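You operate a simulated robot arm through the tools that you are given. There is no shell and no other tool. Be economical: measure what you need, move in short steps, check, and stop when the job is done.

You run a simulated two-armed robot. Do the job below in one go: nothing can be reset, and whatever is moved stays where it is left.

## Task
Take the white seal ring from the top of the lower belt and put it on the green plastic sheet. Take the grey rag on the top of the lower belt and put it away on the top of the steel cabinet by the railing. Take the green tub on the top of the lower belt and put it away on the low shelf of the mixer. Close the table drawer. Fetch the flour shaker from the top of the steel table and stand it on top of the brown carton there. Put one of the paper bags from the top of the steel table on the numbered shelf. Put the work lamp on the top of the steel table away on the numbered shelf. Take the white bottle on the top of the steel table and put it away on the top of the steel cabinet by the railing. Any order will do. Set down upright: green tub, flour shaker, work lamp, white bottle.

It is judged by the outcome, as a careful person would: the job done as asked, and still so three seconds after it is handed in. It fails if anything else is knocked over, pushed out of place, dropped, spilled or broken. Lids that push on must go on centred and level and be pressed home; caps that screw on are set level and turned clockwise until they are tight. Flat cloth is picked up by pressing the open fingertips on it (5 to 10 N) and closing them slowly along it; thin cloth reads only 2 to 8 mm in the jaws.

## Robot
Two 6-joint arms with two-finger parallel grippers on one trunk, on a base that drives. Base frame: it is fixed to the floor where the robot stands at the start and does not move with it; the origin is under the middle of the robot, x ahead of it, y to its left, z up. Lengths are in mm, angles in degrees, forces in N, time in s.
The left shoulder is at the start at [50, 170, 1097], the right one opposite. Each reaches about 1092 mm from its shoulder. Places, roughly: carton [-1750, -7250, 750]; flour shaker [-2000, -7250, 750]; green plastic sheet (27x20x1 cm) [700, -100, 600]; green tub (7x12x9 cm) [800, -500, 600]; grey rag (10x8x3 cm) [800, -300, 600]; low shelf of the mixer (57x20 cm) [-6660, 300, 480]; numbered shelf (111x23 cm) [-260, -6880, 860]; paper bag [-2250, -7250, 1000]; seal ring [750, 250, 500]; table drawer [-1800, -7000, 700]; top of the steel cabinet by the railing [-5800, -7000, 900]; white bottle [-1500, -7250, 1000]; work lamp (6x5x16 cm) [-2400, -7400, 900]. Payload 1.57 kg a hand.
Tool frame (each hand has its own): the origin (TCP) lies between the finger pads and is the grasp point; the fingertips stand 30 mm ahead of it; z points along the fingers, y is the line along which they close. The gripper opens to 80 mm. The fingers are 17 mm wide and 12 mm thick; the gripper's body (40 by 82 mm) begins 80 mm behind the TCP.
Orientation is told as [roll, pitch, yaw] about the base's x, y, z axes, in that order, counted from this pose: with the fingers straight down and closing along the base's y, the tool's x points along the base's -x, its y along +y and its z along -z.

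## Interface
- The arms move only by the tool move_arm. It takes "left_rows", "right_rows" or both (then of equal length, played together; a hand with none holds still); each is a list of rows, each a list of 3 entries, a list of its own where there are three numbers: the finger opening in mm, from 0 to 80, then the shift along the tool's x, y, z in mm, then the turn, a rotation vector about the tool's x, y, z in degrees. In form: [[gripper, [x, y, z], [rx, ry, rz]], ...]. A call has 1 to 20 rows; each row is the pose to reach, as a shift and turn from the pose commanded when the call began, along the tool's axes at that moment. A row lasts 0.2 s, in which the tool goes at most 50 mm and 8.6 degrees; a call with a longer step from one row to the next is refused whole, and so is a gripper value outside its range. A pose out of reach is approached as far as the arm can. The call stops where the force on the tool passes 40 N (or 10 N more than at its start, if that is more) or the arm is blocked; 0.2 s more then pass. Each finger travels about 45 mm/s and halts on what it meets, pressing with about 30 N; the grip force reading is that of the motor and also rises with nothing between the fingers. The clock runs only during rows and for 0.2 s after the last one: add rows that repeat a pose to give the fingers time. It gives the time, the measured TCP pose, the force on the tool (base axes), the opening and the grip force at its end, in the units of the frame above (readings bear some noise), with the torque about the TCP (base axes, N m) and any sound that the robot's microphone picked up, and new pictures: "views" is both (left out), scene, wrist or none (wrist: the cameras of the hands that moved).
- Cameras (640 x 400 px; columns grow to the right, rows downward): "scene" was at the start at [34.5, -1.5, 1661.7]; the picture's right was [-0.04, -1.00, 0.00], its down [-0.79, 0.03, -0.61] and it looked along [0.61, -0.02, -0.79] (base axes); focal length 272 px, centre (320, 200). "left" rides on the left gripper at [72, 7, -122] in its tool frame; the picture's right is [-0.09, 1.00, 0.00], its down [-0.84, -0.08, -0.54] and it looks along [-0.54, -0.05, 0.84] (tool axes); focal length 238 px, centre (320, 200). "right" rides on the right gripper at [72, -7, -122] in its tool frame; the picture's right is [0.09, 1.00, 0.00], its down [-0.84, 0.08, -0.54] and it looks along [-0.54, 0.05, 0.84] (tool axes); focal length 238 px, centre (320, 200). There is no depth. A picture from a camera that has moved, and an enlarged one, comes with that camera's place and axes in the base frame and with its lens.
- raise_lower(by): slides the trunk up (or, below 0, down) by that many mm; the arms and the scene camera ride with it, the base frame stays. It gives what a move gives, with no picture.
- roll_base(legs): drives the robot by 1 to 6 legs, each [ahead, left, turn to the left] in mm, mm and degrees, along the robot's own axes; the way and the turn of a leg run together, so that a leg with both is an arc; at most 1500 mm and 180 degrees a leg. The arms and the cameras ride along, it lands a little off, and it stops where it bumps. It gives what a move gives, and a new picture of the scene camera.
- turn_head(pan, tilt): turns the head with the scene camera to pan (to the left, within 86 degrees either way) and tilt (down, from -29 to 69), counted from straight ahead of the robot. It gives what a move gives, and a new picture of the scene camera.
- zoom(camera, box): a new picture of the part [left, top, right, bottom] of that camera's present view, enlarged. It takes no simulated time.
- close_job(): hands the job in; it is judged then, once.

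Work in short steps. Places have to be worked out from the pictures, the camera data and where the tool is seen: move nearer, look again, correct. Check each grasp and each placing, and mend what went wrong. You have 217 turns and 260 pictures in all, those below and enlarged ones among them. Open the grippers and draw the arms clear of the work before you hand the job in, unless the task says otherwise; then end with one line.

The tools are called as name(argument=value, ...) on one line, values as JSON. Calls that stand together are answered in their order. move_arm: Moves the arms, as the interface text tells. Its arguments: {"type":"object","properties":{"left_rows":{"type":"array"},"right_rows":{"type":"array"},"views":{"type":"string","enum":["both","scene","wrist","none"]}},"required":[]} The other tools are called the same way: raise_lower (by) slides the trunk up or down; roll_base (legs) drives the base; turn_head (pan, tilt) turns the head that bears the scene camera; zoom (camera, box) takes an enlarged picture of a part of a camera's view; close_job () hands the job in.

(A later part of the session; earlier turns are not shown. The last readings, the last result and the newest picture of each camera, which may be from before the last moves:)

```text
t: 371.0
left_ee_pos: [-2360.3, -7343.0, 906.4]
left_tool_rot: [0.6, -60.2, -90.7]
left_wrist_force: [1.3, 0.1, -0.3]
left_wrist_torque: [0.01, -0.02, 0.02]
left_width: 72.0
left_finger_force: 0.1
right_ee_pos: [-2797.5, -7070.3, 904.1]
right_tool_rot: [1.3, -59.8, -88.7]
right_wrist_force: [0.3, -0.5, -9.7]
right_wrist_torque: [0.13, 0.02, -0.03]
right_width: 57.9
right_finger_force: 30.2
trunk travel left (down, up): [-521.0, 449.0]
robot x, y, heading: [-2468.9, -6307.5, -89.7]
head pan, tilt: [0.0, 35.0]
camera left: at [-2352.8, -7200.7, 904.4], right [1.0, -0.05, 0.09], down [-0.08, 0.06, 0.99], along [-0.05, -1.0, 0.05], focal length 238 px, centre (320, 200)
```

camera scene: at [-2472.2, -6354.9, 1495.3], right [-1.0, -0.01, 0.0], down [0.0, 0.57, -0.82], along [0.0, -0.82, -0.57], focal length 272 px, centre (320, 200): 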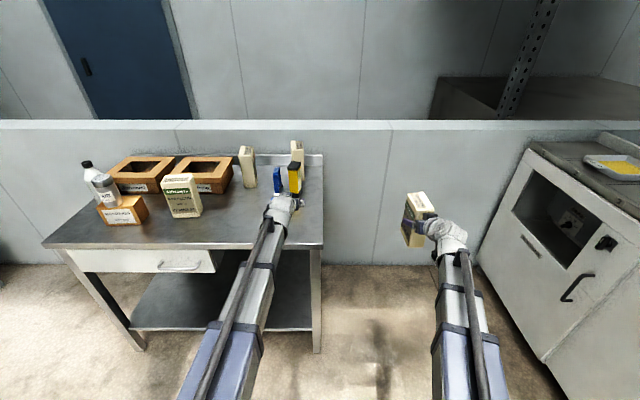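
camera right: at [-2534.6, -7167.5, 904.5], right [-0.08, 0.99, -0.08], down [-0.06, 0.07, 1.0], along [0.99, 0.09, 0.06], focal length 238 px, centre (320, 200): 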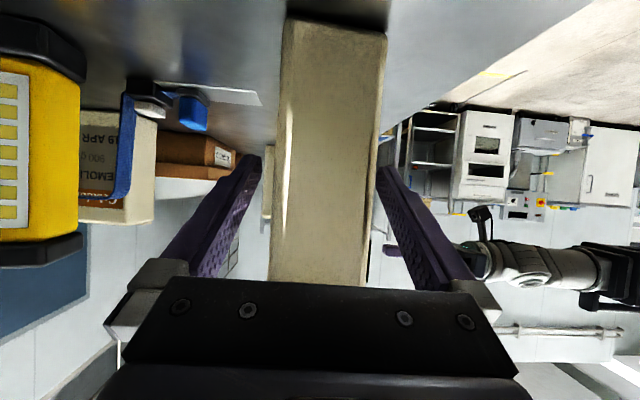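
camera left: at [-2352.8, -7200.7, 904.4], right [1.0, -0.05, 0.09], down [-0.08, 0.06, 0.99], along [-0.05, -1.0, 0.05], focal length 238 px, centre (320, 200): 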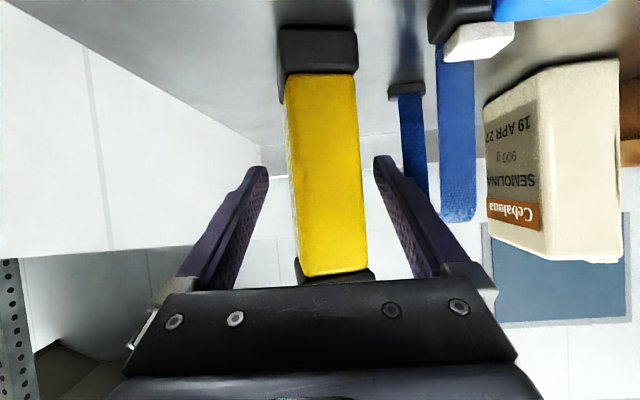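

move_arm(left_rows=[[72, [-11, 0, 18], [0, 0, 0]], [72, [-11, 0, 18], [0, 0, 0]], [62, [-11, 0, 18], [0, 0, 0]], [52, [-11, 0, 18], [0, 0, 0]], [44, [-11, 0, 18], [0, 0, 0]], [36, [-11, 0, 18], [0, 0, 0]], [36, [-11, 0, 18], [0, 0, 0]]], views="wrist")

```text
t: 372.6
left_ee_pos: [-2359.8, -7362.3, 906.1]
left_tool_rot: [0.6, -60.3, -90.8]
left_wrist_force: [0.2, 0.2, 0.3]
left_wrist_torque: [-0.05, 0.06, 0.03]
left_width: 39.8
left_finger_force: 26.8
right_ee_pos: [-2798.0, -7071.4, 905.3]
right_tool_rot: [1.2, -59.8, -88.7]
right_wrist_force: [-0.1, -0.5, -8.3]
right_wrist_torque: [0.13, 0.02, 0.0]
right_width: 58.0
right_finger_force: 30.2
trunk travel left (down, up): [-521.0, 449.0]
robot x, y, heading: [-2473.5, -6306.2, -89.7]
head pan, tilt: [0.0, 35.0]
camera left: at [-2352.1, -7221.6, 904.3], right [1.0, -0.05, 0.09], down [-0.08, 0.06, 0.99], along [-0.05, -1.0, 0.05], focal length 238 px, centre (320, 200)
```

left: 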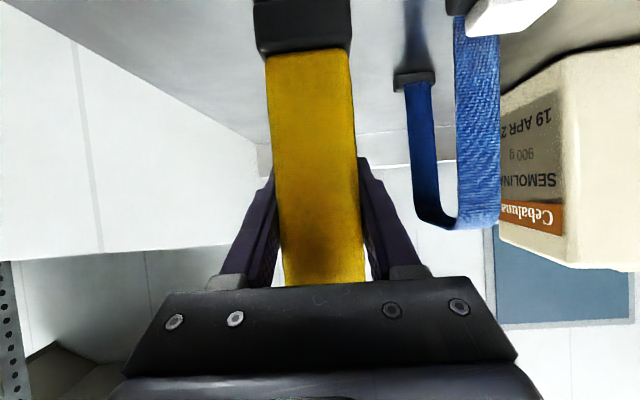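

Lamp gripped at 40 mm. Lift and check.

raise_lower(by=120)

roll_base(legs=[[-350, 0, 0]])

zoom(camera="left", box=[0, 0, 640, 400])

```text
t: 374.1
left_ee_pos: [-2359.9, -7363.8, 1026.8]
left_tool_rot: [0.6, -60.1, -90.7]
left_wrist_force: [-0.7, 0.2, -2.9]
left_wrist_torque: [0.01, 0.02, -0.03]
left_width: 40.0
left_finger_force: 30.2
right_ee_pos: [-2797.9, -7070.5, 1024.8]
right_tool_rot: [1.2, -59.8, -88.7]
right_wrist_force: [-0.2, 0.1, -9.0]
right_wrist_torque: [0.1, 0.0, 0.01]
right_width: 57.8
right_finger_force: 30.5
trunk travel left (down, up): [-641.0, 329.0]
robot x, y, heading: [-2471.3, -6308.0, -89.8]
head pan, tilt: [0.0, 35.0]
```

```text
t: 376.4
left_ee_pos: [-2362.5, -7011.4, 1027.0]
left_tool_rot: [0.6, -60.3, -90.8]
left_wrist_force: [0.0, -0.6, -3.0]
left_wrist_torque: [0.01, -0.03, 0.01]
left_width: 39.9
left_finger_force: 30.1
right_ee_pos: [-2800.3, -6719.0, 1025.9]
right_tool_rot: [1.2, -59.9, -88.7]
right_wrist_force: [-0.8, 0.3, -9.0]
right_wrist_torque: [0.11, 0.01, -0.01]
right_width: 58.1
right_finger_force: 29.6
trunk travel left (down, up): [-641.0, 329.0]
robot x, y, heading: [-2472.5, -5953.5, -89.8]
head pan, tilt: [0.0, 35.0]
camera scene: at [-2474.2, -6002.2, 1615.4], right [-1.0, -0.01, 0.0], down [0.0, 0.57, -0.82], along [0.0, -0.82, -0.57], focal length 272 px, centre (320, 200)
```

scene: 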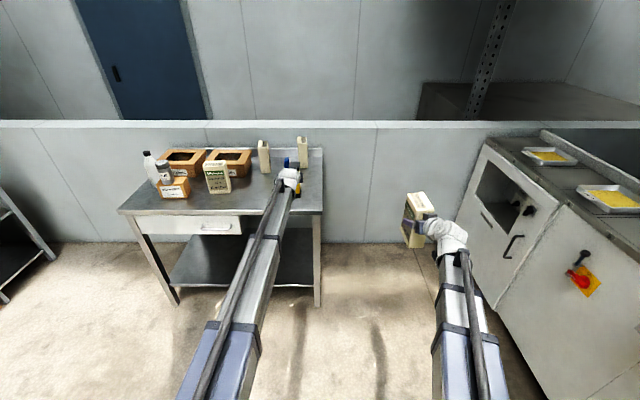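

```text
1.00 times, centred on (320, 200) of left (not enlarged: the box is as wide or as high as the picture)
camera zoom: at [-2354.3, -6869.8, 1024.8], right [1.0, -0.05, 0.09], down [-0.08, 0.06, 0.99], along [-0.05, -1.0, 0.05], focal length 238 px, centre (320, 200)
```

zoom: 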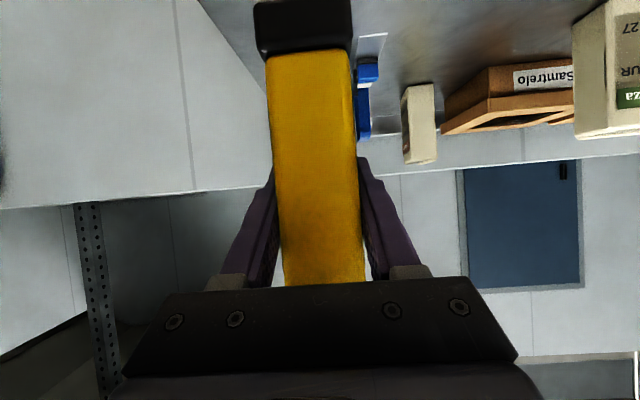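

Both held. Turn to face the rack (+x) and look at the numbered shelf.

roll_base(legs=[[0, 0, 90], [350, -450, 0]])

turn_head(pan=0, tilt=20)

```text
t: 383.5
left_ee_pos: [-1067.0, -6299.8, 1026.3]
left_tool_rot: [0.7, -60.2, -1.0]
left_wrist_force: [0.0, 0.4, -3.0]
left_wrist_torque: [0.01, -0.03, 0.06]
left_width: 39.8
left_finger_force: 30.0
right_ee_pos: [-1360.9, -6736.3, 1023.0]
right_tool_rot: [1.2, -59.8, 1.0]
right_wrist_force: [0.1, 0.2, -8.6]
right_wrist_torque: [0.01, 0.13, -0.04]
right_width: 58.0
right_finger_force: 30.3
trunk travel left (down, up): [-641.0, 329.0]
robot x, y, heading: [-2126.2, -6405.7, 0.1]
head pan, tilt: [0.0, 35.0]
camera scene: at [-2074.9, -6406.0, 1615.3], right [0.0, -1.0, 0.0], down [-0.57, 0.0, -0.82], along [0.82, 0.0, -0.57], focal length 272 px, centre (320, 200)
```

scene: 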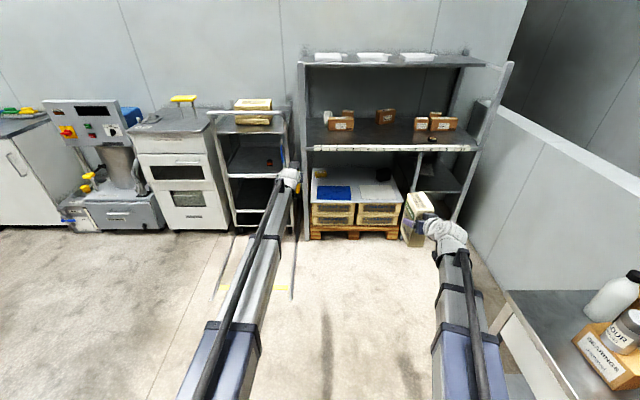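

```text
t: 384.2
left_ee_pos: [-1067.3, -6299.0, 1026.2]
left_tool_rot: [0.8, -60.2, -0.9]
left_wrist_force: [0.0, -0.1, -3.7]
left_wrist_torque: [-0.01, -0.01, 0.0]
left_width: 40.0
left_finger_force: 29.9
right_ee_pos: [-1361.2, -6734.6, 1025.1]
right_tool_rot: [1.2, -59.7, 1.1]
right_wrist_force: [-0.1, -0.6, -8.8]
right_wrist_torque: [-0.01, 0.12, 0.02]
right_width: 57.8
right_finger_force: 30.0
trunk travel left (down, up): [-641.0, 329.0]
robot x, y, heading: [-2123.8, -6407.0, 0.0]
head pan, tilt: [0.0, 20.0]
camera scene: at [-2070.3, -6405.5, 1639.1], right [0.0, -1.0, 0.0], down [-0.34, 0.0, -0.94], along [0.94, 0.0, -0.34], focal length 272 px, centre (320, 200)
```

scene: 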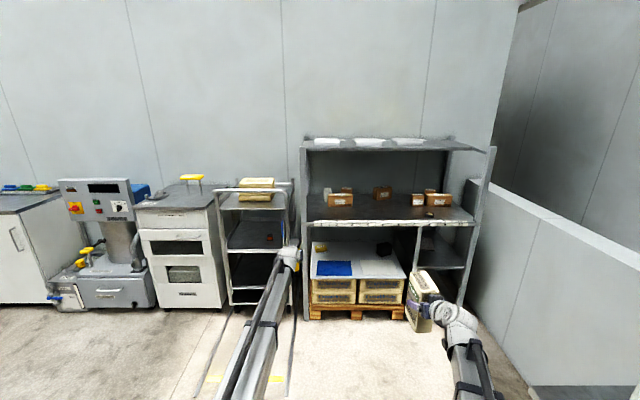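

zoom(camera="scene", box=[295, 130, 495, 255])

```text
3.20 times, centred on (395, 192) of scene
camera zoom: at [-2070.3, -6405.5, 1639.1], right [0.0, -1.0, 0.0], down [-0.34, 0.0, -0.94], along [0.94, 0.0, -0.34], focal length 871 px, centre (80, 224)
```

zoom: 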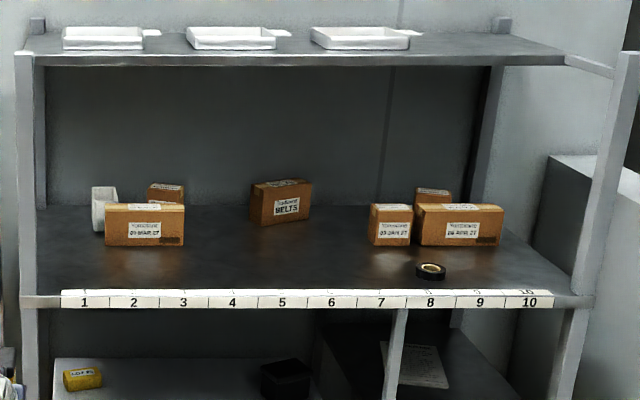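

Shelf front zone: x −375…−80 free, z 860, boxes behind; tape at y≈−7204. Retract both hands, then drive up to the shelf at y≈−6747.

move_arm(left_rows=[[30, [22, 0, -38], [0, 0, 0]], [30, [44, 0, -76], [0, 0, 0]], [30, [66, 0, -114], [0, 0, 0]], [30, [88, 0, -152], [0, 0, 0]], [30, [110, 0, -190], [0, 0, 0]], [30, [132, 0, -228], [0, 0, 0]], [30, [154, 0, -266], [0, 0, 0]], [30, [176, 0, -305], [0, 0, 0]], [30, [198, 0, -344], [0, 0, 0]]], right_rows=[[42, [6, 0, -10], [0, 0, 0]], [42, [12, 0, -20], [0, 0, 0]], [42, [18, 0, -30], [0, 0, 0]], [42, [24, 0, -40], [0, 0, 0]], [42, [30, 0, -50], [0, 0, 0]], [42, [36, 0, -60], [0, 0, 0]], [42, [42, 0, -70], [0, 0, 0]], [42, [48, 0, -80], [0, 0, 0]], [42, [51, 0, -89], [0, 0, 0]]], views="none")

roll_base(legs=[[970, 0, 0], [0, -340, 0]])

```text
t: 386.2
left_ee_pos: [-1466.4, -6295.6, 1026.9]
left_tool_rot: [0.5, -60.2, -0.8]
left_wrist_force: [-0.6, -0.5, -2.9]
left_wrist_torque: [0.01, -0.06, 0.0]
left_width: 39.7
left_finger_force: 30.2
right_ee_pos: [-1465.0, -6740.1, 1023.7]
right_tool_rot: [1.2, -59.9, 1.2]
right_wrist_force: [-0.1, -0.6, -8.7]
right_wrist_torque: [0.0, 0.16, 0.0]
right_width: 57.8
right_finger_force: 29.9
trunk travel left (down, up): [-641.0, 329.0]
robot x, y, heading: [-2122.5, -6404.9, -0.1]
head pan, tilt: [0.0, 20.0]
```

```text
t: 393.1
left_ee_pos: [-492.4, -6630.4, 1026.6]
left_tool_rot: [0.8, -60.2, -0.9]
left_wrist_force: [-0.5, 0.7, -2.5]
left_wrist_torque: [-0.01, -0.02, -0.02]
left_width: 40.0
left_finger_force: 29.9
right_ee_pos: [-491.2, -7074.2, 1024.0]
right_tool_rot: [1.2, -59.8, 1.0]
right_wrist_force: [-0.5, -1.0, -9.0]
right_wrist_torque: [0.01, 0.14, 0.01]
right_width: 57.9
right_finger_force: 30.3
trunk travel left (down, up): [-641.0, 329.0]
robot x, y, heading: [-1150.2, -6743.0, 0.3]
head pan, tilt: [0.0, 20.0]
camera scene: at [-1098.8, -6741.4, 1639.2], right [0.0, -1.0, 0.0], down [-0.34, 0.0, -0.94], along [0.94, 0.0, -0.34], focal length 272 px, centre (320, 200)
```

scene: 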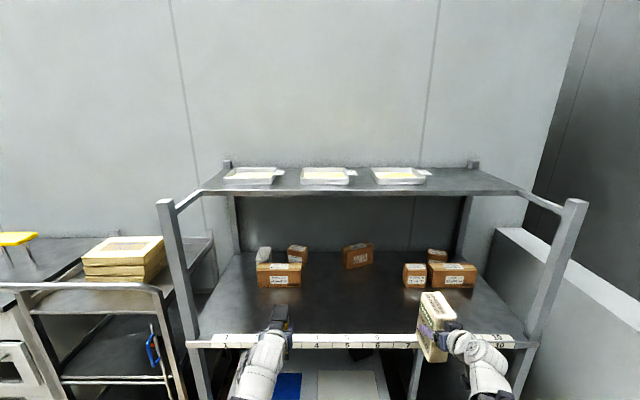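

roll_base(legs=[[205, 0, 0]])

raise_lower(by=-74)

move_arm(left_rows=[[30, [0, 0, 0], [0, 0, 0]]], right_rows=[[42, [0, 0, 0], [0, 0, 0]]], views="wrist")

```text
t: 394.7
left_ee_pos: [-286.2, -6629.0, 1025.3]
left_tool_rot: [0.6, -60.1, -0.8]
left_wrist_force: [-0.1, 0.9, -3.8]
left_wrist_torque: [0.04, 0.01, -0.01]
left_width: 39.9
left_finger_force: 29.6
right_ee_pos: [-285.1, -7072.8, 1025.0]
right_tool_rot: [1.1, -59.8, 1.1]
right_wrist_force: [0.9, 0.0, -9.9]
right_wrist_torque: [0.02, 0.12, 0.03]
right_width: 57.9
right_finger_force: 29.8
trunk travel left (down, up): [-641.0, 329.0]
robot x, y, heading: [-948.1, -6740.2, 0.3]
head pan, tilt: [0.0, 20.0]
camera scene: at [-891.4, -6739.7, 1639.1], right [0.0, -1.0, 0.0], down [-0.34, 0.0, -0.94], along [0.94, 0.0, -0.34], focal length 272 px, centre (320, 200)
```

scene: 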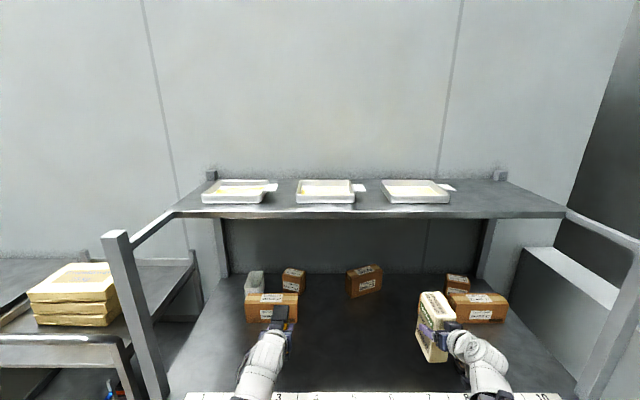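

```text
t: 395.9
left_ee_pos: [-287.3, -6629.2, 952.8]
left_tool_rot: [0.6, -60.1, -0.9]
left_wrist_force: [0.7, -0.1, -3.7]
left_wrist_torque: [0.01, -0.03, 0.02]
left_width: 40.0
left_finger_force: 30.2
right_ee_pos: [-286.7, -7072.2, 951.1]
right_tool_rot: [1.1, -59.8, 1.2]
right_wrist_force: [-0.3, 0.4, -9.2]
right_wrist_torque: [0.0, 0.12, -0.01]
right_width: 58.0
right_finger_force: 29.6
trunk travel left (down, up): [-567.0, 403.0]
robot x, y, heading: [-946.8, -6740.3, 0.0]
head pan, tilt: [0.0, 20.0]
```

```text
t: 396.2
left_ee_pos: [-286.8, -6630.1, 952.7]
left_tool_rot: [0.6, -60.1, -0.7]
left_wrist_force: [-0.4, 0.0, -2.8]
left_wrist_torque: [0.02, 0.0, -0.03]
left_width: 39.9
left_finger_force: 30.5
right_ee_pos: [-286.5, -7073.2, 951.5]
right_tool_rot: [1.1, -59.8, 1.1]
right_wrist_force: [0.2, 0.5, -9.2]
right_wrist_torque: [-0.01, 0.14, 0.0]
right_width: 57.8
right_finger_force: 29.7
trunk travel left (down, up): [-567.0, 403.0]
robot x, y, heading: [-946.3, -6742.5, 0.2]
head pan, tilt: [0.0, 20.0]
camera right: at [-426.6, -7084.5, 949.4], right [-0.08, 0.99, -0.07], down [-0.05, 0.07, 1.0], along [1.0, 0.09, 0.04], focal length 238 px, centre (320, 200)
camera left: at [-428.0, -6622.0, 950.5], right [0.05, 1.0, 0.09], down [-0.05, -0.08, 1.0], along [1.0, -0.06, 0.05], focal length 238 px, centre (320, 200)
```

right: 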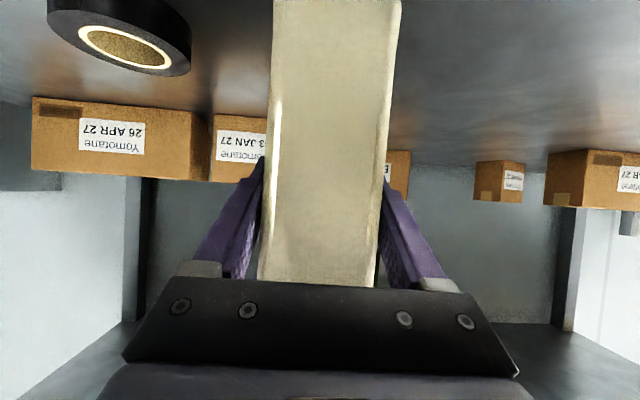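
left: 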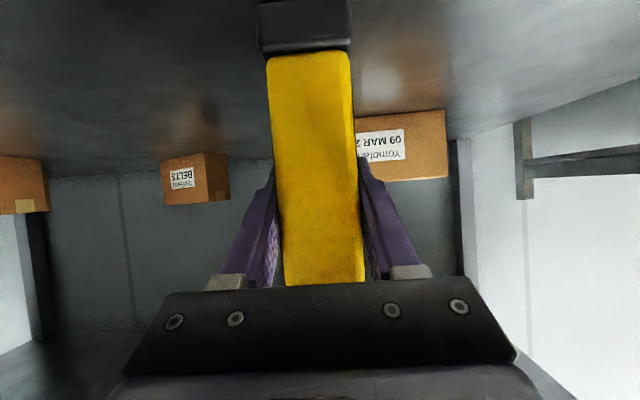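

Clear all around. Lower in small steps until both touch.

raise_lower(by=-6)

raise_lower(by=-3)

raise_lower(by=-3)

```text
t: 396.8
left_ee_pos: [-288.7, -6628.6, 948.7]
left_tool_rot: [0.5, -60.4, -0.8]
left_wrist_force: [-0.1, -0.7, -3.1]
left_wrist_torque: [0.01, -0.02, 0.0]
left_width: 40.0
left_finger_force: 29.4
right_ee_pos: [-287.5, -7072.4, 948.8]
right_tool_rot: [1.0, -60.2, 1.2]
right_wrist_force: [-0.8, 0.9, 24.5]
right_wrist_torque: [-0.95, -0.07, -0.63]
right_width: 58.1
right_finger_force: 30.0
trunk travel left (down, up): [-561.0, 409.0]
robot x, y, heading: [-946.7, -6740.9, -0.0]
head pan, tilt: [0.0, 20.0]
```

```text
t: 397.3
left_ee_pos: [-289.0, -6628.1, 947.1]
left_tool_rot: [0.5, -60.7, -0.7]
left_wrist_force: [1.4, 2.8, 20.1]
left_wrist_torque: [-0.27, 0.73, -0.05]
left_width: 39.8
left_finger_force: 29.3
right_ee_pos: [-287.6, -7072.6, 945.0]
right_tool_rot: [1.0, -60.1, 1.3]
right_wrist_force: [4.2, -0.8, 25.1]
right_wrist_torque: [-0.56, 0.23, 0.25]
right_width: 57.8
right_finger_force: 30.0
trunk travel left (down, up): [-558.0, 412.0]
robot x, y, heading: [-946.1, -6743.5, 0.1]
head pan, tilt: [0.0, 20.0]
```

```text
t: 397.8
left_ee_pos: [-289.3, -6629.5, 941.5]
left_tool_rot: [0.5, -60.4, -0.8]
left_wrist_force: [-0.4, 4.5, 22.2]
left_wrist_torque: [-0.25, 0.04, -0.03]
left_width: 40.2
left_finger_force: 29.8
right_ee_pos: [-289.1, -7072.6, 940.6]
right_tool_rot: [1.1, -59.8, 1.4]
right_wrist_force: [-3.6, 2.0, 2.1]
right_wrist_torque: [-0.12, -0.15, -0.02]
right_width: 58.0
right_finger_force: 20.2
trunk travel left (down, up): [-555.0, 415.0]
robot x, y, heading: [-949.3, -6740.9, 0.4]
head pan, tilt: [0.0, 20.0]
```

Both resting on the shelf. Release both and draw straight back.

move_arm(left_rows=[[48, [0, 0, 0], [0, 0, 0]], [56, [0, 0, 0], [0, 0, 0]], [64, [0, 0, 0], [0, 0, 0]], [72, [0, 0, 0], [0, 0, 0]], [78, [0, 0, 0], [0, 0, 0]], [78, [0, 0, 0], [0, 0, 0]]], right_rows=[[64, [0, 0, 0], [0, 0, 0]], [70, [0, 0, 0], [0, 0, 0]], [75, [0, 0, 0], [0, 0, 0]], [79, [0, 0, 0], [0, 0, 0]], [79, [0, 0, 0], [0, 0, 0]], [79, [0, 0, 0], [0, 0, 0]]], views="wrist")

```text
t: 399.2
left_ee_pos: [-286.6, -6629.6, 940.8]
left_tool_rot: [0.6, -60.2, -0.8]
left_wrist_force: [0.4, -1.0, 0.1]
left_wrist_torque: [0.01, -0.05, 0.0]
left_width: 78.1
left_finger_force: 0.1
right_ee_pos: [-287.2, -7073.1, 940.4]
right_tool_rot: [1.1, -60.0, 1.2]
right_wrist_force: [-0.5, 0.2, 0.7]
right_wrist_torque: [0.0, 0.0, 0.0]
right_width: 78.9
right_finger_force: 0.1
trunk travel left (down, up): [-555.0, 415.0]
robot x, y, heading: [-946.4, -6741.0, 0.2]
head pan, tilt: [0.0, 20.0]
camera right: at [-427.2, -7084.3, 937.9], right [-0.08, 0.99, -0.07], down [-0.05, 0.07, 1.0], along [1.0, 0.09, 0.05], focal length 238 px, centre (320, 200)
camera left: at [-428.6, -6621.8, 938.9], right [0.05, 1.0, 0.09], down [-0.06, -0.08, 1.0], along [1.0, -0.06, 0.05], focal length 238 px, centre (320, 200)
```

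right: 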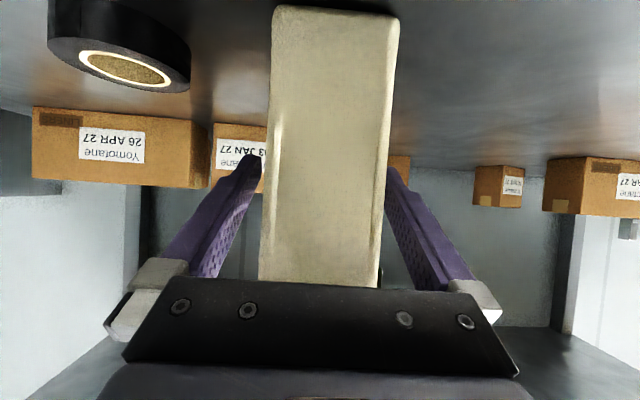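
left: 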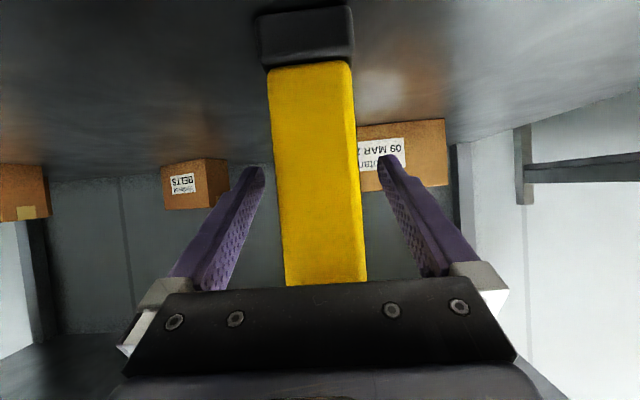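

Both upright and free of the fingers. Back out by driving.

roll_base(legs=[[-250, 0, 0]])

zoom(camera="scene", box=[200, 220, 560, 400])

```text
t: 401.1
left_ee_pos: [-539.7, -6630.7, 942.2]
left_tool_rot: [0.6, -60.2, -0.8]
left_wrist_force: [-0.1, 0.3, -0.2]
left_wrist_torque: [0.01, 0.01, 0.02]
left_width: 78.0
left_finger_force: 0.1
right_ee_pos: [-538.1, -7072.9, 940.8]
right_tool_rot: [1.0, -59.9, 1.2]
right_wrist_force: [-0.2, 0.1, -0.4]
right_wrist_torque: [-0.02, -0.03, -0.02]
right_width: 79.1
right_finger_force: 0.0
trunk travel left (down, up): [-555.0, 415.0]
robot x, y, heading: [-1195.0, -6745.0, 0.1]
head pan, tilt: [0.0, 20.0]
camera scene: at [-1146.1, -6740.0, 1553.3], right [0.0, -1.0, 0.0], down [-0.34, 0.0, -0.94], along [0.94, 0.0, -0.34], focal length 272 px, centre (320, 200)
```

scene: 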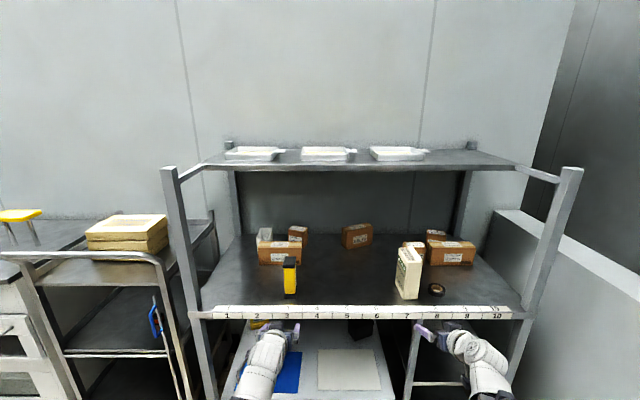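

```text
1.78 times, centred on (380, 310) of scene
camera zoom: at [-1146.1, -6740.0, 1553.3], right [0.0, -1.0, 0.0], down [-0.34, 0.0, -0.94], along [0.94, 0.0, -0.34], focal length 484 px, centre (213, 4)
```

zoom: 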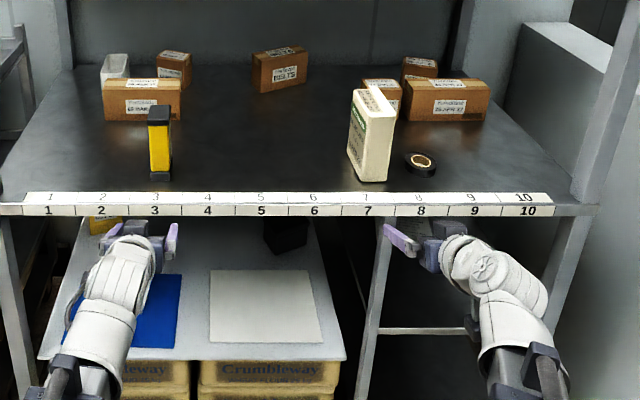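

Lamp and bag stand on the numbered shelf. Now the white bottle: reposition facing the table with the right hand in line with it.

roll_base(legs=[[0, 520, 0], [0, 0, -90]])

raise_lower(by=-30)

turn_head(pan=0, tilt=35)

```text
t: 407.9
left_ee_pos: [-1091.9, -6883.8, 940.2]
left_tool_rot: [0.6, -60.2, -91.2]
left_wrist_force: [-0.7, -0.6, 0.7]
left_wrist_torque: [-0.01, -0.03, 0.03]
left_width: 78.2
left_finger_force: 0.0
right_ee_pos: [-1534.6, -6882.8, 940.2]
right_tool_rot: [1.2, -59.9, -89.2]
right_wrist_force: [-0.3, 0.0, -0.3]
right_wrist_torque: [-0.02, 0.0, 0.05]
right_width: 79.1
right_finger_force: 0.1
trunk travel left (down, up): [-555.0, 415.0]
robot x, y, heading: [-1203.8, -6224.8, -90.2]
head pan, tilt: [0.0, 20.0]
camera scene: at [-1200.7, -6276.2, 1553.2], right [-1.0, 0.0, 0.0], down [0.0, 0.34, -0.94], along [0.0, -0.94, -0.34], focal length 272 px, centre (320, 200)
```

scene: 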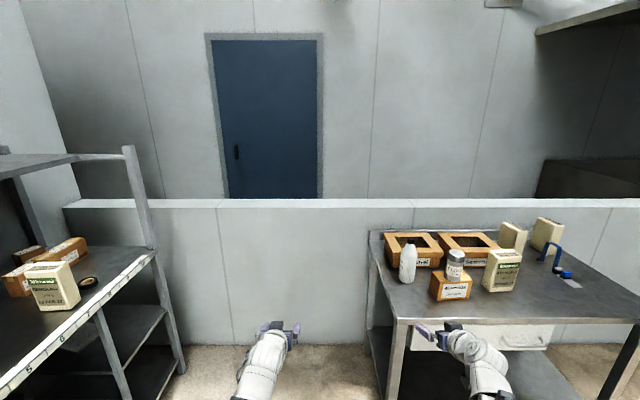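

```text
t: 408.7
left_ee_pos: [-1092.6, -6884.2, 911.0]
left_tool_rot: [0.6, -60.3, -91.1]
left_wrist_force: [0.3, 0.2, 0.1]
left_wrist_torque: [0.01, 0.02, 0.0]
left_width: 78.0
left_finger_force: 0.1
right_ee_pos: [-1535.7, -6883.1, 909.3]
right_tool_rot: [1.0, -59.9, -89.1]
right_wrist_force: [0.2, -0.3, -0.6]
right_wrist_torque: [0.0, -0.01, 0.01]
right_width: 79.0
right_finger_force: 0.0
trunk travel left (down, up): [-525.0, 445.0]
robot x, y, heading: [-1199.8, -6223.3, -90.1]
head pan, tilt: [0.0, 20.0]
```

```text
t: 409.4
left_ee_pos: [-1092.7, -6884.9, 910.8]
left_tool_rot: [0.6, -60.2, -91.1]
left_wrist_force: [0.5, 0.3, 0.1]
left_wrist_torque: [0.0, -0.02, 0.0]
left_width: 77.9
left_finger_force: 0.1
right_ee_pos: [-1536.7, -6883.4, 909.5]
right_tool_rot: [1.1, -60.0, -89.0]
right_wrist_force: [-0.5, 1.4, 1.2]
right_wrist_torque: [0.04, 0.01, 0.03]
right_width: 78.7
right_finger_force: 0.2
trunk travel left (down, up): [-525.0, 445.0]
robot x, y, heading: [-1197.7, -6226.0, -90.2]
head pan, tilt: [0.0, 35.0]
camera scene: at [-1200.7, -6271.2, 1499.5], right [-1.0, 0.0, 0.0], down [0.0, 0.57, -0.82], along [0.0, -0.82, -0.57], focal length 272 px, centre (320, 200)
```

scene: 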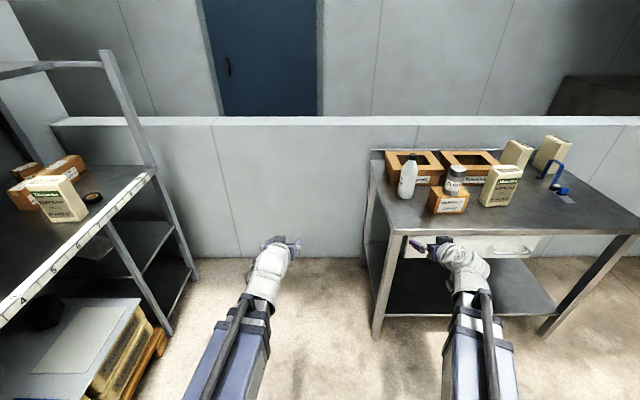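

zoom(camera="right", box=[0, 0, 640, 400])

```text
1.00 times, centred on (320, 200) of right (not enlarged: the box is as wide or as high as the picture)
camera zoom: at [-1546.4, -6741.1, 907.9], right [0.99, 0.08, -0.07], down [0.07, 0.05, 1.0], along [0.08, -1.0, 0.05], focal length 238 px, centre (320, 200)
```

zoom: 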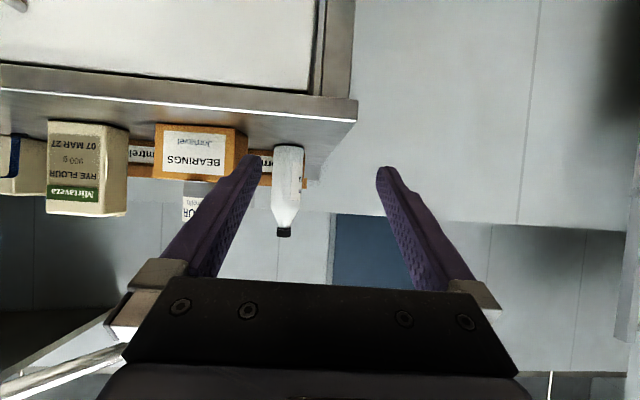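

Bottle axis ≈[−1580,−7263]. Shift right 48, forward 250, then check.

roll_base(legs=[[0, -48, 0], [255, 0, 0]])

zoom(camera="right", box=[0, 0, 640, 400])

```text
t: 411.8
left_ee_pos: [-1141.4, -7143.2, 911.4]
left_tool_rot: [0.6, -60.2, -91.1]
left_wrist_force: [-0.4, 0.0, -0.7]
left_wrist_torque: [0.03, 0.0, -0.01]
left_width: 77.9
left_finger_force: 0.0
right_ee_pos: [-1584.9, -7142.3, 909.5]
right_tool_rot: [1.1, -59.9, -89.1]
right_wrist_force: [0.4, 1.0, -0.1]
right_wrist_torque: [0.0, 0.05, -0.01]
right_width: 79.0
right_finger_force: 0.1
trunk travel left (down, up): [-525.0, 445.0]
robot x, y, heading: [-1247.4, -6484.5, -90.1]
head pan, tilt: [0.0, 35.0]
camera scene: at [-1249.7, -6530.5, 1499.3], right [-1.0, 0.0, 0.0], down [0.0, 0.57, -0.82], along [0.0, -0.82, -0.57], focal length 272 px, centre (320, 200)
```

scene: 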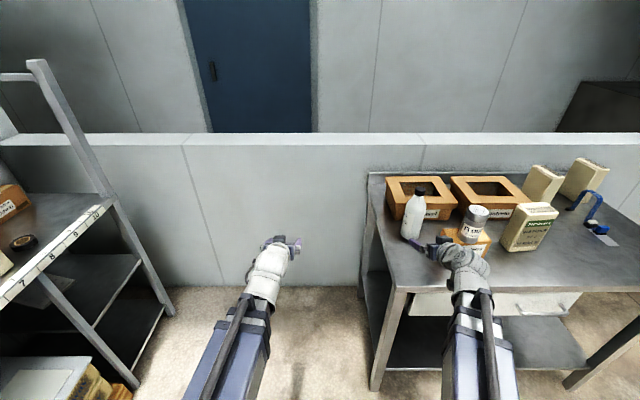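

```text
1.00 times, centred on (320, 200) of right (not enlarged: the box is as wide or as high as the picture)
camera zoom: at [-1595.5, -7000.1, 907.6], right [0.99, 0.08, -0.07], down [0.07, 0.05, 1.0], along [0.08, -1.0, 0.04], focal length 238 px, centre (320, 200)
```

zoom: 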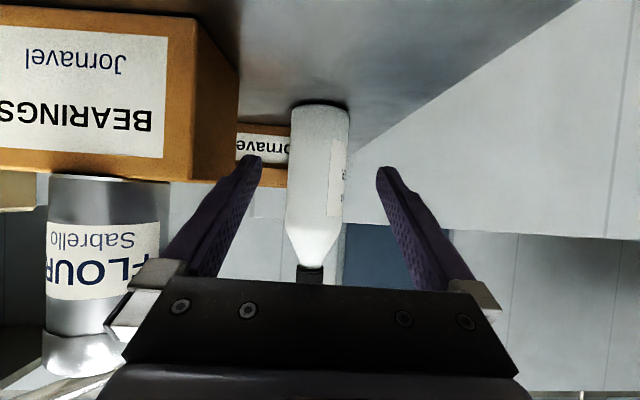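

Bottle is centred. Advance 113 mm with the arm (4 mm away from the carton).

move_arm(right_rows=[[79, [-12, 2, 20], [0, 0, 0]], [79, [-27, 3, 47], [0, 0, 0]], [79, [-42, 3, 73], [0, 0, 0]], [79, [-56, 3, 97], [0, 0, 0]], [79, [-56, 3, 97], [0, 0, 0]]], views="wrist")

```text
t: 413.0
left_ee_pos: [-1141.0, -7143.6, 911.3]
left_tool_rot: [0.6, -60.3, -91.1]
left_wrist_force: [-0.1, -0.2, -0.5]
left_wrist_torque: [-0.02, 0.0, -0.01]
left_width: 78.0
left_finger_force: 0.1
right_ee_pos: [-1577.8, -7254.0, 909.4]
right_tool_rot: [1.0, -59.9, -89.1]
right_wrist_force: [0.1, -0.8, 0.1]
right_wrist_torque: [-0.01, 0.02, 0.01]
right_width: 79.1
right_finger_force: 0.0
trunk travel left (down, up): [-525.0, 445.0]
robot x, y, heading: [-1248.7, -6479.4, -90.6]
head pan, tilt: [0.0, 35.0]
camera right: at [-1588.2, -7111.8, 907.9], right [0.99, 0.08, -0.07], down [0.07, 0.05, 1.0], along [0.08, -1.0, 0.05], focal length 238 px, centre (320, 200)
```

right: 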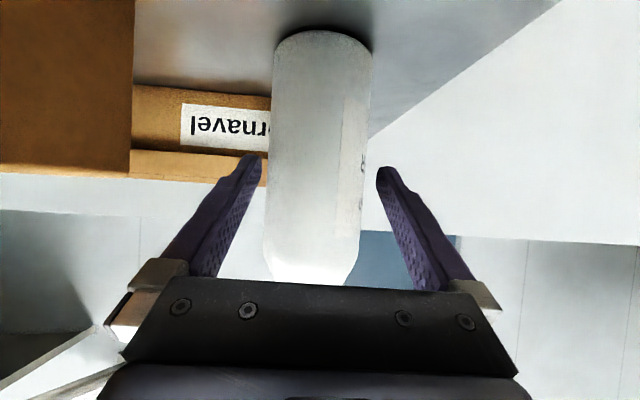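

move_arm(right_rows=[[79, [-9, 0, 15], [0, 0, 0]], [79, [-9, 0, 15], [0, 0, 0]], [70, [-9, 0, 15], [0, 0, 0]], [62, [-9, 0, 15], [0, 0, 0]], [55, [-9, 0, 15], [0, 0, 0]], [50, [-9, 0, 15], [0, 0, 0]], [50, [-9, 0, 15], [0, 0, 0]]], views="none")

raise_lower(by=100)

zoom(camera="right", box=[0, 0, 640, 400])

```text
t: 414.6
left_ee_pos: [-1142.3, -7143.8, 909.7]
left_tool_rot: [0.6, -60.3, -91.2]
left_wrist_force: [-0.1, 0.5, 0.2]
left_wrist_torque: [-0.03, 0.01, -0.01]
left_width: 77.9
left_finger_force: 0.1
right_ee_pos: [-1576.9, -7271.1, 909.2]
right_tool_rot: [1.1, -59.9, -89.1]
right_wrist_force: [-1.6, -0.7, 1.4]
right_wrist_torque: [-0.05, 0.19, -0.03]
right_width: 64.9
right_finger_force: 29.8
trunk travel left (down, up): [-525.0, 445.0]
robot x, y, heading: [-1250.2, -6486.9, -90.1]
head pan, tilt: [0.0, 35.0]
```

```text
t: 415.9
left_ee_pos: [-1141.9, -7143.1, 1011.2]
left_tool_rot: [0.6, -60.2, -91.2]
left_wrist_force: [-0.1, -0.1, 0.2]
left_wrist_torque: [-0.03, -0.02, 0.02]
left_width: 78.1
left_finger_force: 0.1
right_ee_pos: [-1577.7, -7269.8, 1008.9]
right_tool_rot: [1.1, -59.9, -89.3]
right_wrist_force: [0.5, -0.4, -5.4]
right_wrist_torque: [0.05, 0.03, -0.02]
right_width: 64.5
right_finger_force: 29.8
trunk travel left (down, up): [-625.0, 345.0]
robot x, y, heading: [-1252.1, -6481.6, -90.2]
head pan, tilt: [0.0, 35.0]
```

```text
1.00 times, centred on (320, 200) of right (not enlarged: the box is as wide or as high as the picture)
camera zoom: at [-1588.0, -7129.4, 1007.4], right [0.99, 0.08, -0.07], down [0.07, 0.05, 1.0], along [0.08, -1.0, 0.05], focal length 238 px, centre (320, 200)
```

zoom: 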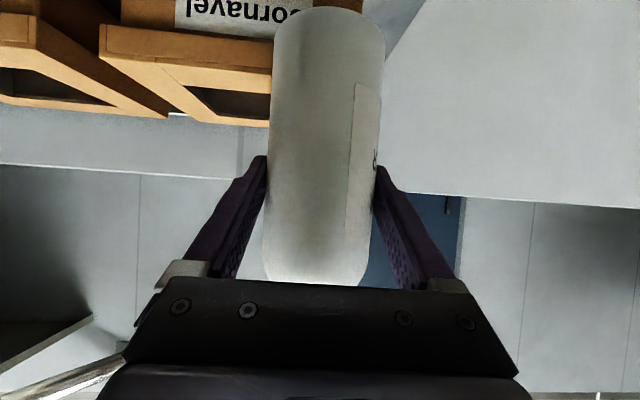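

Bottle held. Back off, tuck both hands, and raise for the trip to the cabinet.

roll_base(legs=[[-600, 0, 0]])

move_arm(left_rows=[[60, [0, 20, 0], [0, 0, 0]], [40, [0, 40, 0], [0, 0, 0]], [30, [0, 60, 0], [0, 0, 0]], [30, [0, 80, 0], [0, 0, 0]], [30, [0, 100, 0], [0, 0, 0]], [30, [0, 120, 0], [0, 0, 0]], [30, [0, 140, 0], [0, 0, 0]], [30, [0, 140, 0], [0, 0, 0]]], right_rows=[[50, [8, 42, -13], [0, 0, 0]], [50, [15, 84, -26], [0, 0, 0]], [50, [23, 126, -39], [0, 0, 0]], [50, [30, 168, -52], [0, 0, 0]], [50, [38, 210, -65], [0, 0, 0]], [50, [45, 252, -78], [0, 0, 0]], [50, [52, 294, -91], [0, 0, 0]], [50, [52, 310, -91], [0, 0, 0]]], views="none")

raise_lower(by=340)

roll_base(legs=[[-970, 100, 0], [-1450, 0, 0], [-1450, 0, 0], [-350, 0, 0]])

```text
t: 419.3
left_ee_pos: [-1140.1, -6550.3, 1012.3]
left_tool_rot: [0.6, -60.2, -91.4]
left_wrist_force: [-0.2, -0.3, -0.3]
left_wrist_torque: [0.0, 0.03, 0.01]
left_width: 78.1
left_finger_force: 0.1
right_ee_pos: [-1577.6, -6676.4, 1009.0]
right_tool_rot: [1.0, -59.9, -89.3]
right_wrist_force: [-0.1, 0.2, -5.4]
right_wrist_torque: [0.0, -0.01, 0.0]
right_width: 64.5
right_finger_force: 29.7
trunk travel left (down, up): [-625.0, 345.0]
robot x, y, heading: [-1247.0, -5894.0, -90.5]
head pan, tilt: [0.0, 35.0]
camera scene: at [-1247.1, -5937.2, 1599.4], right [-1.0, 0.01, 0.0], down [0.0, 0.57, -0.82], along [-0.01, -0.82, -0.57], focal length 272 px, centre (320, 200)
```

scene: 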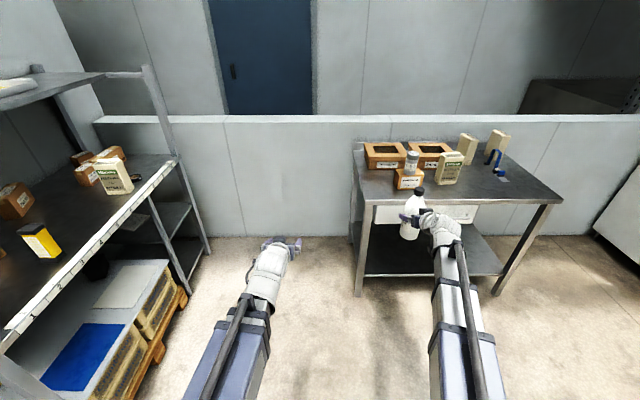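

```text
t: 421.1
left_ee_pos: [-1001.1, -6552.6, 1011.1]
left_tool_rot: [0.6, -60.3, -91.3]
left_wrist_force: [0.7, 0.1, 0.1]
left_wrist_torque: [-0.01, 0.02, 0.02]
left_width: 29.9
left_finger_force: 0.0
right_ee_pos: [-1271.2, -6565.0, 1009.8]
right_tool_rot: [1.1, -60.0, -89.4]
right_wrist_force: [-0.6, -0.4, -5.1]
right_wrist_torque: [0.0, 0.02, -0.03]
right_width: 64.6
right_finger_force: 29.9
right hand out of reach, approached as far as the arm can: row 7, 8
trunk travel left (down, up): [-625.0, 345.0]
robot x, y, heading: [-1241.3, -5892.7, -90.4]
head pan, tilt: [0.0, 35.0]
```

```text
t: 424.4
left_ee_pos: [-1000.7, -6553.2, 1350.5]
left_tool_rot: [0.6, -60.3, -91.3]
left_wrist_force: [-0.3, -0.1, -0.6]
left_wrist_torque: [0.0, 0.02, 0.03]
left_width: 30.1
left_finger_force: 0.0
right_ee_pos: [-1271.0, -6564.2, 1349.1]
right_tool_rot: [1.0, -59.9, -89.3]
right_wrist_force: [-0.6, -0.1, -5.9]
right_wrist_torque: [0.04, 0.03, -0.02]
right_width: 64.5
right_finger_force: 30.0
trunk travel left (down, up): [-965.0, 5.0]
robot x, y, heading: [-1245.8, -5891.0, -90.5]
head pan, tilt: [0.0, 35.0]
```

```text
t: 445.0
left_ee_pos: [-851.3, -2326.9, 1350.8]
left_tool_rot: [0.7, -60.3, -92.0]
left_wrist_force: [0.0, 1.3, -0.1]
left_wrist_torque: [-0.01, -0.01, -0.02]
left_width: 30.0
left_finger_force: 0.1
right_ee_pos: [-1121.4, -2335.0, 1349.7]
right_tool_rot: [1.1, -60.0, -90.1]
right_wrist_force: [-0.7, 0.3, -4.4]
right_wrist_torque: [0.0, 0.02, 0.02]
right_width: 64.5
right_finger_force: 30.1
trunk travel left (down, up): [-965.0, 5.0]
robot x, y, heading: [-1089.6, -1659.7, -91.4]
head pan, tilt: [0.0, 35.0]
camera scene: at [-1089.5, -1708.2, 1939.4], right [-1.0, 0.02, 0.0], down [0.01, 0.57, -0.82], along [-0.02, -0.82, -0.57], focal length 272 px, centre (320, 200)
```

scene: 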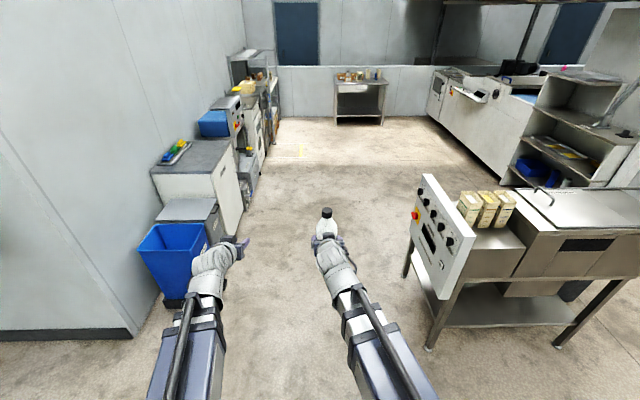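

Drive west sideways along y≈−1660 to x≈−7200.

roll_base(legs=[[0, 0, 1.5], [100, -1450, 0], [100, -1450, 0], [0, -1450, 0], [0, -1450, 0], [0, -300, 0]])

```text
t: 474.6
left_ee_pos: [-6920.7, -2509.5, 1351.2]
left_tool_rot: [0.7, -60.3, -91.4]
left_wrist_force: [0.0, -0.2, 0.6]
left_wrist_torque: [0.02, -0.02, -0.05]
left_width: 30.0
left_finger_force: 0.1
right_ee_pos: [-7190.8, -2520.7, 1350.0]
right_tool_rot: [1.3, -60.0, -89.3]
right_wrist_force: [-1.0, 0.3, -5.2]
right_wrist_torque: [0.04, -0.02, 0.05]
right_width: 64.4
right_finger_force: 30.2
trunk travel left (down, up): [-965.0, 5.0]
robot x, y, heading: [-7165.1, -1846.3, -90.3]
head pan, tilt: [0.0, 35.0]
camera scene: at [-7166.6, -1894.3, 1939.4], right [-1.0, 0.01, 0.0], down [0.0, 0.57, -0.82], along [-0.01, -0.82, -0.57], focal length 272 px, centre (320, 200)
```

scene: 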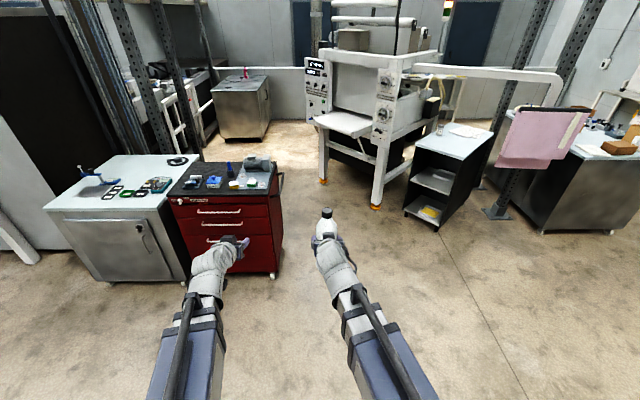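

roll_base(legs=[[0, 0, 2.5], [1200, -160, 0], [550, -30, 0]])

```text
t: 483.8
left_ee_pos: [-7030.9, -4242.4, 1350.4]
left_tool_rot: [0.6, -60.3, -89.2]
left_wrist_force: [0.0, 0.2, -0.6]
left_wrist_torque: [-0.01, -0.02, -0.01]
left_width: 29.9
left_finger_force: 0.1
right_ee_pos: [-7299.6, -4265.4, 1350.5]
right_tool_rot: [1.1, -59.9, -87.2]
right_wrist_force: [0.3, -0.1, -5.0]
right_wrist_torque: [0.04, -0.04, 0.02]
right_width: 64.1
right_finger_force: 29.9
trunk travel left (down, up): [-965.0, 5.0]
robot x, y, heading: [-7298.8, -3587.9, -88.4]
head pan, tilt: [0.0, 35.0]
camera scene: at [-7299.8, -3637.8, 1939.3], right [-1.0, -0.03, 0.0], down [-0.02, 0.57, -0.82], along [0.02, -0.82, -0.57], focal length 272 px, centre (320, 200)
```

scene: 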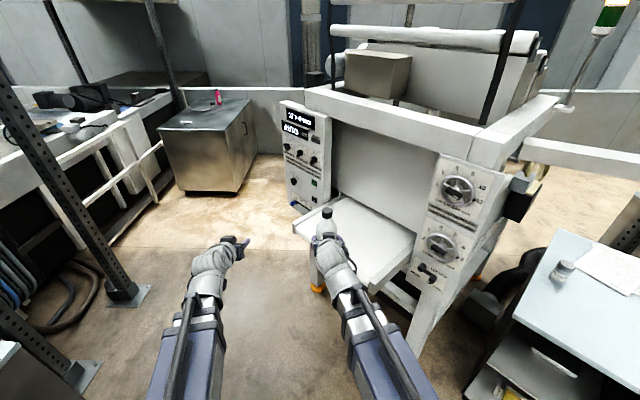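

roll_base(legs=[[550, 165, 0], [200, 45, 0], [105, 250, 0]])

```text
t: 489.8
left_ee_pos: [-6546.5, -5077.5, 1350.4]
left_tool_rot: [0.4, -60.2, -89.2]
left_wrist_force: [0.1, -0.6, 0.0]
left_wrist_torque: [0.01, 0.0, 0.0]
left_width: 29.8
left_finger_force: 0.0
right_ee_pos: [-6816.9, -5099.8, 1350.2]
right_tool_rot: [1.0, -59.9, -87.1]
right_wrist_force: [-0.2, -0.1, -5.3]
right_wrist_torque: [0.03, 0.02, -0.03]
right_width: 64.5
right_finger_force: 30.0
trunk travel left (down, up): [-965.0, 5.0]
robot x, y, heading: [-6819.4, -4428.8, -88.1]
head pan, tilt: [0.0, 35.0]
camera scene: at [-6814.5, -4473.4, 1939.3], right [-1.0, -0.03, 0.0], down [-0.02, 0.57, -0.82], along [0.02, -0.82, -0.57], focal length 272 px, centre (320, 200)
```

scene: 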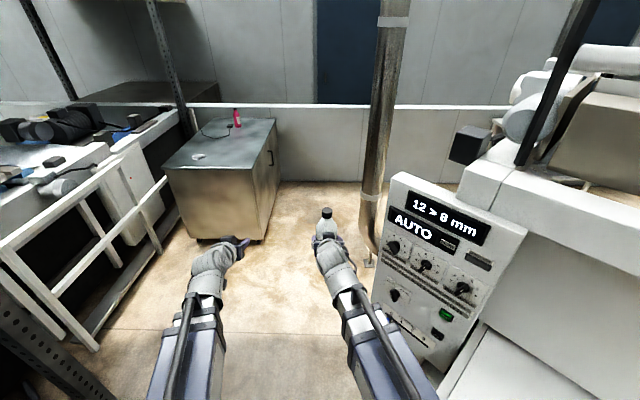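

Through. Drive to the cabinet.

roll_base(legs=[[800, 300, 0], [620, 490, 0]])

turn_head(pan=0, tilt=50)

```text
t: 498.1
left_ee_pos: [-5711.5, -6458.5, 1349.5]
left_tool_rot: [0.6, -60.3, -88.8]
left_wrist_force: [-0.5, 0.3, 0.4]
left_wrist_torque: [0.04, 0.02, 0.0]
left_width: 30.0
left_finger_force: 0.0
right_ee_pos: [-5981.5, -6481.8, 1350.4]
right_tool_rot: [1.2, -59.9, -86.8]
right_wrist_force: [-0.2, 0.0, -6.2]
right_wrist_torque: [0.06, 0.02, 0.0]
right_width: 63.9
right_finger_force: 29.4
trunk travel left (down, up): [-965.0, 5.0]
robot x, y, heading: [-5986.7, -5809.5, -87.8]
head pan, tilt: [0.0, 35.0]
camera scene: at [-5984.5, -5854.8, 1939.4], right [-1.0, -0.04, 0.0], down [-0.02, 0.57, -0.82], along [0.03, -0.82, -0.57], focal length 272 px, centre (320, 200)
```

scene: 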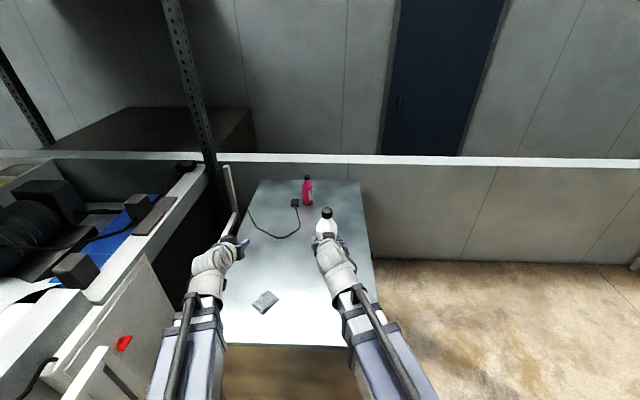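

```text
t: 498.9
left_ee_pos: [-5711.5, -6457.6, 1351.0]
left_tool_rot: [0.5, -60.3, -88.8]
left_wrist_force: [1.2, 0.4, 0.0]
left_wrist_torque: [-0.01, 0.0, 0.01]
left_width: 30.1
left_finger_force: 0.0
right_ee_pos: [-5980.8, -6481.2, 1349.7]
right_tool_rot: [1.1, -59.9, -86.8]
right_wrist_force: [-0.9, -0.1, -5.4]
right_wrist_torque: [0.05, -0.01, -0.01]
right_width: 64.0
right_finger_force: 30.2
trunk travel left (down, up): [-965.0, 5.0]
robot x, y, heading: [-5984.0, -5808.3, -87.5]
head pan, tilt: [0.0, 50.0]
camera scene: at [-5985.5, -5843.2, 1917.7], right [-1.0, -0.04, 0.0], down [-0.03, 0.77, -0.64], along [0.02, -0.64, -0.77], focal length 272 px, centre (320, 200)
```

scene: 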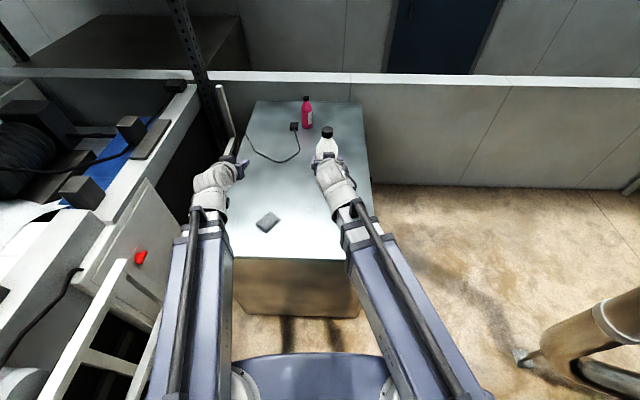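

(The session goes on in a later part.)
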